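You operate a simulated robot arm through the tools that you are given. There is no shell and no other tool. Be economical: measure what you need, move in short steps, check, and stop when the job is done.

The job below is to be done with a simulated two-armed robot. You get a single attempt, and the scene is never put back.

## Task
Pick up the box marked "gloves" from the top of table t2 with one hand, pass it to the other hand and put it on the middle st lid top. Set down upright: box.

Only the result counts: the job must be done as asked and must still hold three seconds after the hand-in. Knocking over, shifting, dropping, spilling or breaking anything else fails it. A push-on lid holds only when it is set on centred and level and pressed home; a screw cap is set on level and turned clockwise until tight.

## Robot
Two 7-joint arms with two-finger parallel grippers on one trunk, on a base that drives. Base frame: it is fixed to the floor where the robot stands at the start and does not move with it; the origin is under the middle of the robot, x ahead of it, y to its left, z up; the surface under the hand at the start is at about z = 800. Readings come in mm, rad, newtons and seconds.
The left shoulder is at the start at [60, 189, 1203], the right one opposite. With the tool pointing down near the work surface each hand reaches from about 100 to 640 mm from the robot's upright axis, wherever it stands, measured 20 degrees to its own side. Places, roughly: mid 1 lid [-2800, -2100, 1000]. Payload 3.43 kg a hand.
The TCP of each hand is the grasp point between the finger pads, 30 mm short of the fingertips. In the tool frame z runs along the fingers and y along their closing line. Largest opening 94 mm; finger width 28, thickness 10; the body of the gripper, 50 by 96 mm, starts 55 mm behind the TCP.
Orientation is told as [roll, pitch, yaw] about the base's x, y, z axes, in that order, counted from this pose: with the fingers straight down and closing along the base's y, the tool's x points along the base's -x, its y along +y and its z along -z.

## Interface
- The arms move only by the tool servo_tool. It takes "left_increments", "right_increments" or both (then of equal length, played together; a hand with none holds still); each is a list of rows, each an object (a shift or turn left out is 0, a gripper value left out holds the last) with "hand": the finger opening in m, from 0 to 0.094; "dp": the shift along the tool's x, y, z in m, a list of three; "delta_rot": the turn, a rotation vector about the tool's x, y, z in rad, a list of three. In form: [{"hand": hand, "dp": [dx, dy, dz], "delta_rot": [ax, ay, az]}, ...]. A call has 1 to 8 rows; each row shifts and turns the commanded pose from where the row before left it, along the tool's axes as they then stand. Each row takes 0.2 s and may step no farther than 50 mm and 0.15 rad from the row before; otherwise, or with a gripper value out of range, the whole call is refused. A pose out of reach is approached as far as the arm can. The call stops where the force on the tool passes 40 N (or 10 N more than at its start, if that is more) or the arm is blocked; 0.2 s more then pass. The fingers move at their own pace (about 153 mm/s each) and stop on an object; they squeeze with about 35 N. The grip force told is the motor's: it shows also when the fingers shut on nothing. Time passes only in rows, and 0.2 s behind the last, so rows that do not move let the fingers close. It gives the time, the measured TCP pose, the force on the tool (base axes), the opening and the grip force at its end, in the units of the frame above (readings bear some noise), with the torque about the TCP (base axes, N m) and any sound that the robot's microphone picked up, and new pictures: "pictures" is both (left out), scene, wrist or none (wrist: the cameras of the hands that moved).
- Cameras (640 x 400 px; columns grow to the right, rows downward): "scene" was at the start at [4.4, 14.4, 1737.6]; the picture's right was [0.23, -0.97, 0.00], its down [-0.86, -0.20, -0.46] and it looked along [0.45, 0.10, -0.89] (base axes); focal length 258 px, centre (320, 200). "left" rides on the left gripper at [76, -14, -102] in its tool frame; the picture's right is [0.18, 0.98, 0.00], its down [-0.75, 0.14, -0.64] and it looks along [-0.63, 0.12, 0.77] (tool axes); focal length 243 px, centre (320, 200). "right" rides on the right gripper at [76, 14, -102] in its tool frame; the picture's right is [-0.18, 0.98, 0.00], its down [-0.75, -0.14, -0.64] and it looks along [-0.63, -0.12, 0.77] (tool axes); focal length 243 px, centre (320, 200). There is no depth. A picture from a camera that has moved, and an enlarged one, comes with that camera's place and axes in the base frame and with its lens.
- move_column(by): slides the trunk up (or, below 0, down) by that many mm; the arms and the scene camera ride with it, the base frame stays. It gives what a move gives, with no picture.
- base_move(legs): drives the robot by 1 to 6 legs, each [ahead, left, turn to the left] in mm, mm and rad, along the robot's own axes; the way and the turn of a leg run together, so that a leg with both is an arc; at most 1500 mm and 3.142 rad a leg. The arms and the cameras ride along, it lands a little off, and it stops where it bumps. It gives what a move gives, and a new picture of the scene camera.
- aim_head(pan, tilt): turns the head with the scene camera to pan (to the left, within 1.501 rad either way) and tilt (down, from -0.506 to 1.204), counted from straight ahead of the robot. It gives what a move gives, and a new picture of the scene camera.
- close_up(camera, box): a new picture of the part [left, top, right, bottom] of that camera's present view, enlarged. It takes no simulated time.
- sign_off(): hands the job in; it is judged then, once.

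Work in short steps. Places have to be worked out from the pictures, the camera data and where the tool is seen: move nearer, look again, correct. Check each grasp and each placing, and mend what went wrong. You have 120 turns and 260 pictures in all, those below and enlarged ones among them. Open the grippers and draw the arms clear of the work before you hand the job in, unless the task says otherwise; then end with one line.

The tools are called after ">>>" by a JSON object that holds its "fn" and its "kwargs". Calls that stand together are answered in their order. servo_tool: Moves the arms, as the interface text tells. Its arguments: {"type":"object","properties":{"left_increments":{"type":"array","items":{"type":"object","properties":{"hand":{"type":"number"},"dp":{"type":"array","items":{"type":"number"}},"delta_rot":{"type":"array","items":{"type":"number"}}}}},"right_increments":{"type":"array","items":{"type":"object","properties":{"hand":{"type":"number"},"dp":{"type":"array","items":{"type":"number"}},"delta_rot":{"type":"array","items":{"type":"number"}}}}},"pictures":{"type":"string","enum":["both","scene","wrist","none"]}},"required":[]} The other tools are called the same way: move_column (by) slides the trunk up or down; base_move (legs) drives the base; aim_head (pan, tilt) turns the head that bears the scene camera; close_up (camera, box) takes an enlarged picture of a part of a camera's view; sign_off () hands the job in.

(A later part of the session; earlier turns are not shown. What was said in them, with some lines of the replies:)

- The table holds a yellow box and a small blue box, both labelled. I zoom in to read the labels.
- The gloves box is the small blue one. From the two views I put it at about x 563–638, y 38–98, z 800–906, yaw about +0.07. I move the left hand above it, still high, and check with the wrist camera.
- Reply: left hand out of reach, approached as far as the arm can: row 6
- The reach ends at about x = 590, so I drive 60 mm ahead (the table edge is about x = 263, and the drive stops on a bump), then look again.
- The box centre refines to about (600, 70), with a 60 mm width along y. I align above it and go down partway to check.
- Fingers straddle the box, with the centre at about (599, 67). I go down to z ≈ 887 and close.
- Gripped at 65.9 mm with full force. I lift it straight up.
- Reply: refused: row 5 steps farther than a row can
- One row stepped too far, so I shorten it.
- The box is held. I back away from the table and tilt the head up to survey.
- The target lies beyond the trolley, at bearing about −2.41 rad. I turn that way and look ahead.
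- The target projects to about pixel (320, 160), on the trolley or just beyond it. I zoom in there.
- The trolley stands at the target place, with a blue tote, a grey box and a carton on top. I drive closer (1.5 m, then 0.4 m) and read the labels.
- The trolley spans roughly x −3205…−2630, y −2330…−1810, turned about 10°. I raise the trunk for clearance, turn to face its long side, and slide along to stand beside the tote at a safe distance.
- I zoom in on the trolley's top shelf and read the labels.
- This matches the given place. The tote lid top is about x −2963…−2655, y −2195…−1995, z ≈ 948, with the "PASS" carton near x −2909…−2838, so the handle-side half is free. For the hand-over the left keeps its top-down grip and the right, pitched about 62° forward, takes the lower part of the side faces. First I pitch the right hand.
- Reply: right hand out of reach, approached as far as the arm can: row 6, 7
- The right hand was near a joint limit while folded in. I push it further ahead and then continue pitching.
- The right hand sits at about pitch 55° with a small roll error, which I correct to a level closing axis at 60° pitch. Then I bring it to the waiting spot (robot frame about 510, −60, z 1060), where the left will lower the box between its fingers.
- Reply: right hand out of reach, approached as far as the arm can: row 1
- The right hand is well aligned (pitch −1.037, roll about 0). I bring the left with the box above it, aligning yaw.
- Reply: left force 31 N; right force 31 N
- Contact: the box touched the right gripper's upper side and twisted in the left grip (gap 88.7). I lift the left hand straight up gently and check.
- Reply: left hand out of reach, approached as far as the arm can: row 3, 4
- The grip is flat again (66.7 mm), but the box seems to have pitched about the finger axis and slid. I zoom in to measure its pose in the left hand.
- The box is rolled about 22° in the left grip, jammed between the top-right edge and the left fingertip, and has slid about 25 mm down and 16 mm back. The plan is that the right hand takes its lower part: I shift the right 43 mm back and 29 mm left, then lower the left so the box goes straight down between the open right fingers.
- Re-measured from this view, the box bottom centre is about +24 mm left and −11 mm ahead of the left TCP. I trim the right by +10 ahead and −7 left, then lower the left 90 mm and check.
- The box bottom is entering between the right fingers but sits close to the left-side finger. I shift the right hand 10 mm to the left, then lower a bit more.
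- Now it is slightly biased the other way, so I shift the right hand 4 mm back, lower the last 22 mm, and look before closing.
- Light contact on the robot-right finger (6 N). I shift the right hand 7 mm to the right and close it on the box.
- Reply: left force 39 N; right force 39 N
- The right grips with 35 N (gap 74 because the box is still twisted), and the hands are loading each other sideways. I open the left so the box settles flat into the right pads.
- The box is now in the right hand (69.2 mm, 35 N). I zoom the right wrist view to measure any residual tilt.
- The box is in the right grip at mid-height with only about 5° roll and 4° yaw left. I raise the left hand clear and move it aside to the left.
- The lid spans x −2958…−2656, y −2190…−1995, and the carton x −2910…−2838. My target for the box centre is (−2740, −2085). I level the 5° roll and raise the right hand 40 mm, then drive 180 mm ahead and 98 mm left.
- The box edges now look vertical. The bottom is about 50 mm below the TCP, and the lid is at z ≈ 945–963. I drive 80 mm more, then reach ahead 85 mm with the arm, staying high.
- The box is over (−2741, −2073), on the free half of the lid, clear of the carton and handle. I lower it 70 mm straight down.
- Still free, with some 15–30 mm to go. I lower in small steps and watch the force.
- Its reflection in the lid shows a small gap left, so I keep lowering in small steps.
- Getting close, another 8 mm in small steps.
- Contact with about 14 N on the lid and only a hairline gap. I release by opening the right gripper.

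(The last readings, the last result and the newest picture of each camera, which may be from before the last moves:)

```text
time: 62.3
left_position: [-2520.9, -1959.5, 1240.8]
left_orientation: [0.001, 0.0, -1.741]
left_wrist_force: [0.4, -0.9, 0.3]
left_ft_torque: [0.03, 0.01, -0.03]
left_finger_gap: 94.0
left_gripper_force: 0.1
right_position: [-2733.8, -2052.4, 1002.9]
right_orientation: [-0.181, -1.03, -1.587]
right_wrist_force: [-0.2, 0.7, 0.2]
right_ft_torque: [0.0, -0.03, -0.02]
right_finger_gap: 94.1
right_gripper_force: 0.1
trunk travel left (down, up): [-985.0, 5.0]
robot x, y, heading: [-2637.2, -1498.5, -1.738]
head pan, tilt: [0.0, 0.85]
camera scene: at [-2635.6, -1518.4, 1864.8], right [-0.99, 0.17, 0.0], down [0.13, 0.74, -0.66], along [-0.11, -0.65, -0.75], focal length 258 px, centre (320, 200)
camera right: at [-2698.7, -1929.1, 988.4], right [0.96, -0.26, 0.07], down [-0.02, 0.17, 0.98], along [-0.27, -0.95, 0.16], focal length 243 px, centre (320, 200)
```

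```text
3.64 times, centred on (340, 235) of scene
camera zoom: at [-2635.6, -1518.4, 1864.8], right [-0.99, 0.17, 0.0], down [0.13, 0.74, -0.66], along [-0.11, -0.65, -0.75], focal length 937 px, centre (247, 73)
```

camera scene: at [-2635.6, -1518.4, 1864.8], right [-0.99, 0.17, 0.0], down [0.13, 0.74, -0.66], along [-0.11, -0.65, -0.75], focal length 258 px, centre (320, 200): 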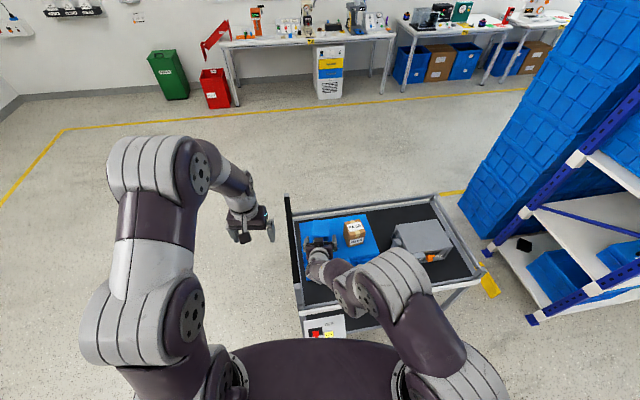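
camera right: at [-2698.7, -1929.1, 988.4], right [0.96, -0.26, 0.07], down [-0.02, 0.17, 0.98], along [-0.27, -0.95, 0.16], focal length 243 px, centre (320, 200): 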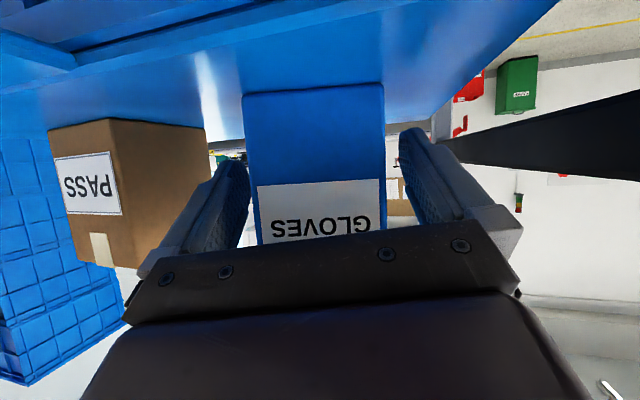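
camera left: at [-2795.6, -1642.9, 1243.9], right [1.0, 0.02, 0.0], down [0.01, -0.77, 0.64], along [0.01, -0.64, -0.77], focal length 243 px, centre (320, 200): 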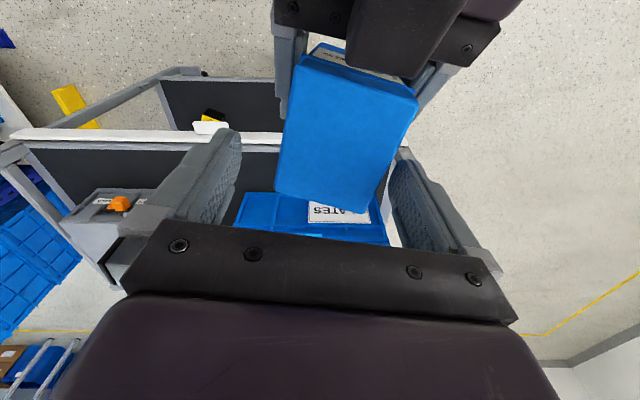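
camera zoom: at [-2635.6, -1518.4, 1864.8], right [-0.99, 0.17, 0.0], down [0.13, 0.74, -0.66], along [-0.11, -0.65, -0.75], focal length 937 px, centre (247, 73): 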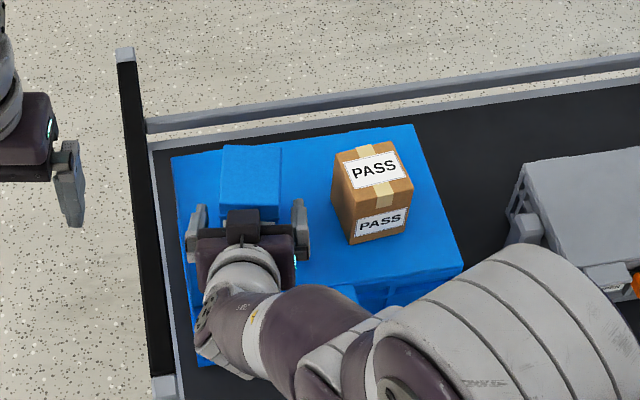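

The box stands upright on the lid with finger clearance on both sides. I withdraw the right hand straight back along its fingers.

>>> {"fn": "servo_tool", "kwargs": {"right_increments": [{"dp": [0, -0.0008, -0.018]}, {"dp": [0, -0.0014, -0.03]}, {"dp": [0, -0.0014, -0.03]}, {"dp": [0, -0.0014, -0.03]}, {}]}}

>>> {"fn": "close_up", "kwargs": {"camera": "scene", "box": [280, 180, 400, 290]}}

```text
time: 63.5
left_position: [-2521.8, -1959.5, 1240.9]
left_orientation: [0.0, 0.001, -1.737]
left_wrist_force: [-0.3, -1.2, -0.6]
left_ft_torque: [0.03, 0.0, 0.04]
left_finger_gap: 94.0
left_gripper_force: 0.1
right_position: [-2717.1, -1960.2, 1057.3]
right_orientation: [-0.179, -1.03, -1.587]
right_wrist_force: [-0.7, -0.4, -0.3]
right_ft_torque: [0.04, 0.0, 0.0]
right_finger_gap: 94.0
right_gripper_force: 0.0
trunk travel left (down, up): [-985.0, 5.0]
robot x, y, heading: [-2633.8, -1499.8, -1.744]
head pan, tilt: [0.0, 0.85]
camera scene: at [-2635.8, -1518.2, 1864.8], right [-0.99, 0.17, 0.0], down [0.13, 0.74, -0.66], along [-0.11, -0.65, -0.75], focal length 258 px, centre (320, 200)
camera right: at [-2682.8, -1836.2, 1042.8], right [0.96, -0.26, 0.07], down [-0.02, 0.17, 0.98], along [-0.27, -0.95, 0.16], focal length 243 px, centre (320, 200)
```

scene: 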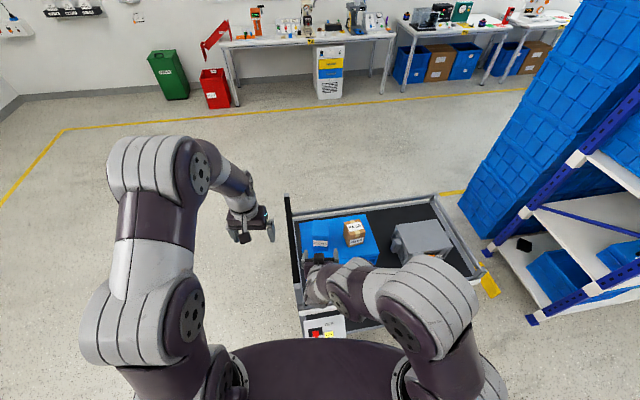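
right: 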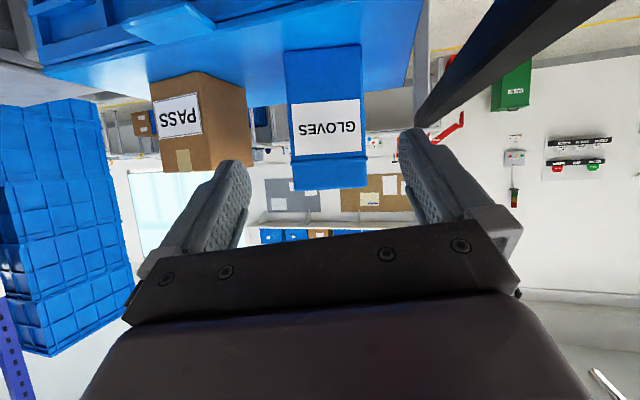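

```text
3.64 times, centred on (340, 235) of scene
camera zoom: at [-2635.8, -1518.2, 1864.8], right [-0.99, 0.17, 0.0], down [0.13, 0.74, -0.66], along [-0.11, -0.65, -0.75], focal length 937 px, centre (247, 73)
```

zoom: 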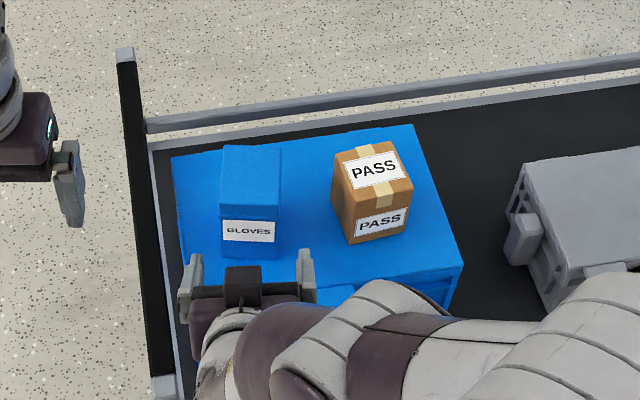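

The gloves box stands upright and clear on the lid, and the carton is untouched. I drive back to bring the arms clear, then take a last look.

>>> {"fn": "base_move", "kwargs": {"legs": [[-350, 0, 0]]}}

>>> {"fn": "close_up", "kwargs": {"camera": "scene", "box": [250, 130, 430, 260]}}

```text
time: 65.7
left_position: [-2460.9, -1620.0, 1241.9]
left_orientation: [-0.001, 0.003, -1.737]
left_wrist_force: [0.0, -0.7, 0.9]
left_ft_torque: [0.0, 0.0, 0.05]
left_finger_gap: 93.9
left_gripper_force: 0.0
right_position: [-2657.2, -1619.3, 1056.5]
right_orientation: [-0.179, -1.028, -1.586]
right_wrist_force: [0.9, -0.7, -0.7]
right_ft_torque: [0.01, 0.01, 0.0]
right_finger_gap: 93.9
right_gripper_force: 0.0
trunk travel left (down, up): [-985.0, 5.0]
robot x, y, heading: [-2575.2, -1158.9, -1.735]
head pan, tilt: [0.0, 0.85]
camera scene: at [-2576.9, -1178.7, 1864.7], right [-0.99, 0.17, 0.0], down [0.13, 0.74, -0.66], along [-0.11, -0.65, -0.75], focal length 258 px, centre (320, 200)
```

scene: 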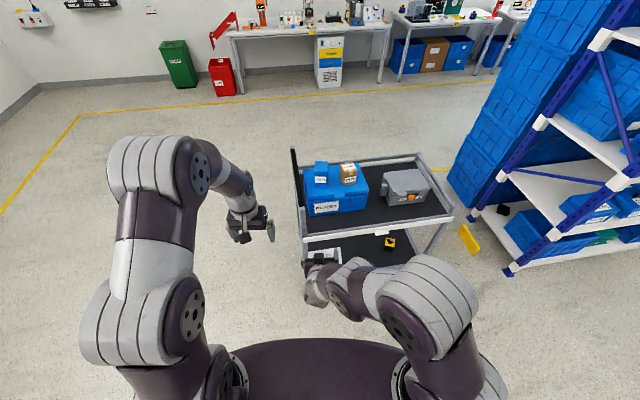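

```text
3.08 times, centred on (340, 195) of scene
camera zoom: at [-2576.9, -1178.7, 1864.7], right [-0.99, 0.17, 0.0], down [0.13, 0.74, -0.66], along [-0.11, -0.65, -0.75], focal length 793 px, centre (258, 215)
```

zoom: 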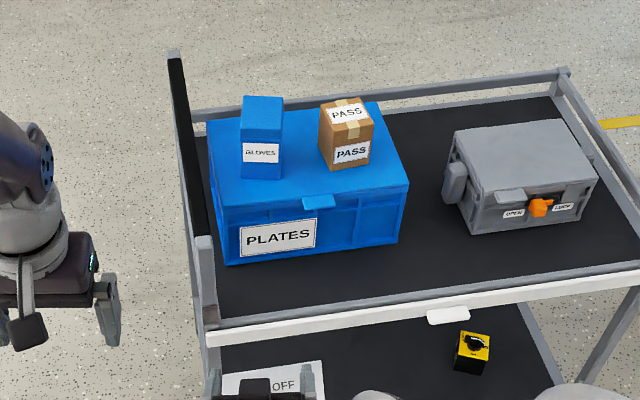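

The box stands upright on the lid, both grippers are open and clear, and nothing else has moved. I hand the job in.

>>> {"fn": "sign_off", "kwargs": {}}

```text
The job is handed in.
```

The "gloves" box was picked from t2 with the left hand, passed to the right, and now stands upright on the lid of the "PLATES" tote on the trolley, which I took to be the "middle st" lid because it matches the place given for "mid 1 lid". The box knocked the right gripper and twisted in the left hand just before the pass, but it was not dropped and nothing else was moved.
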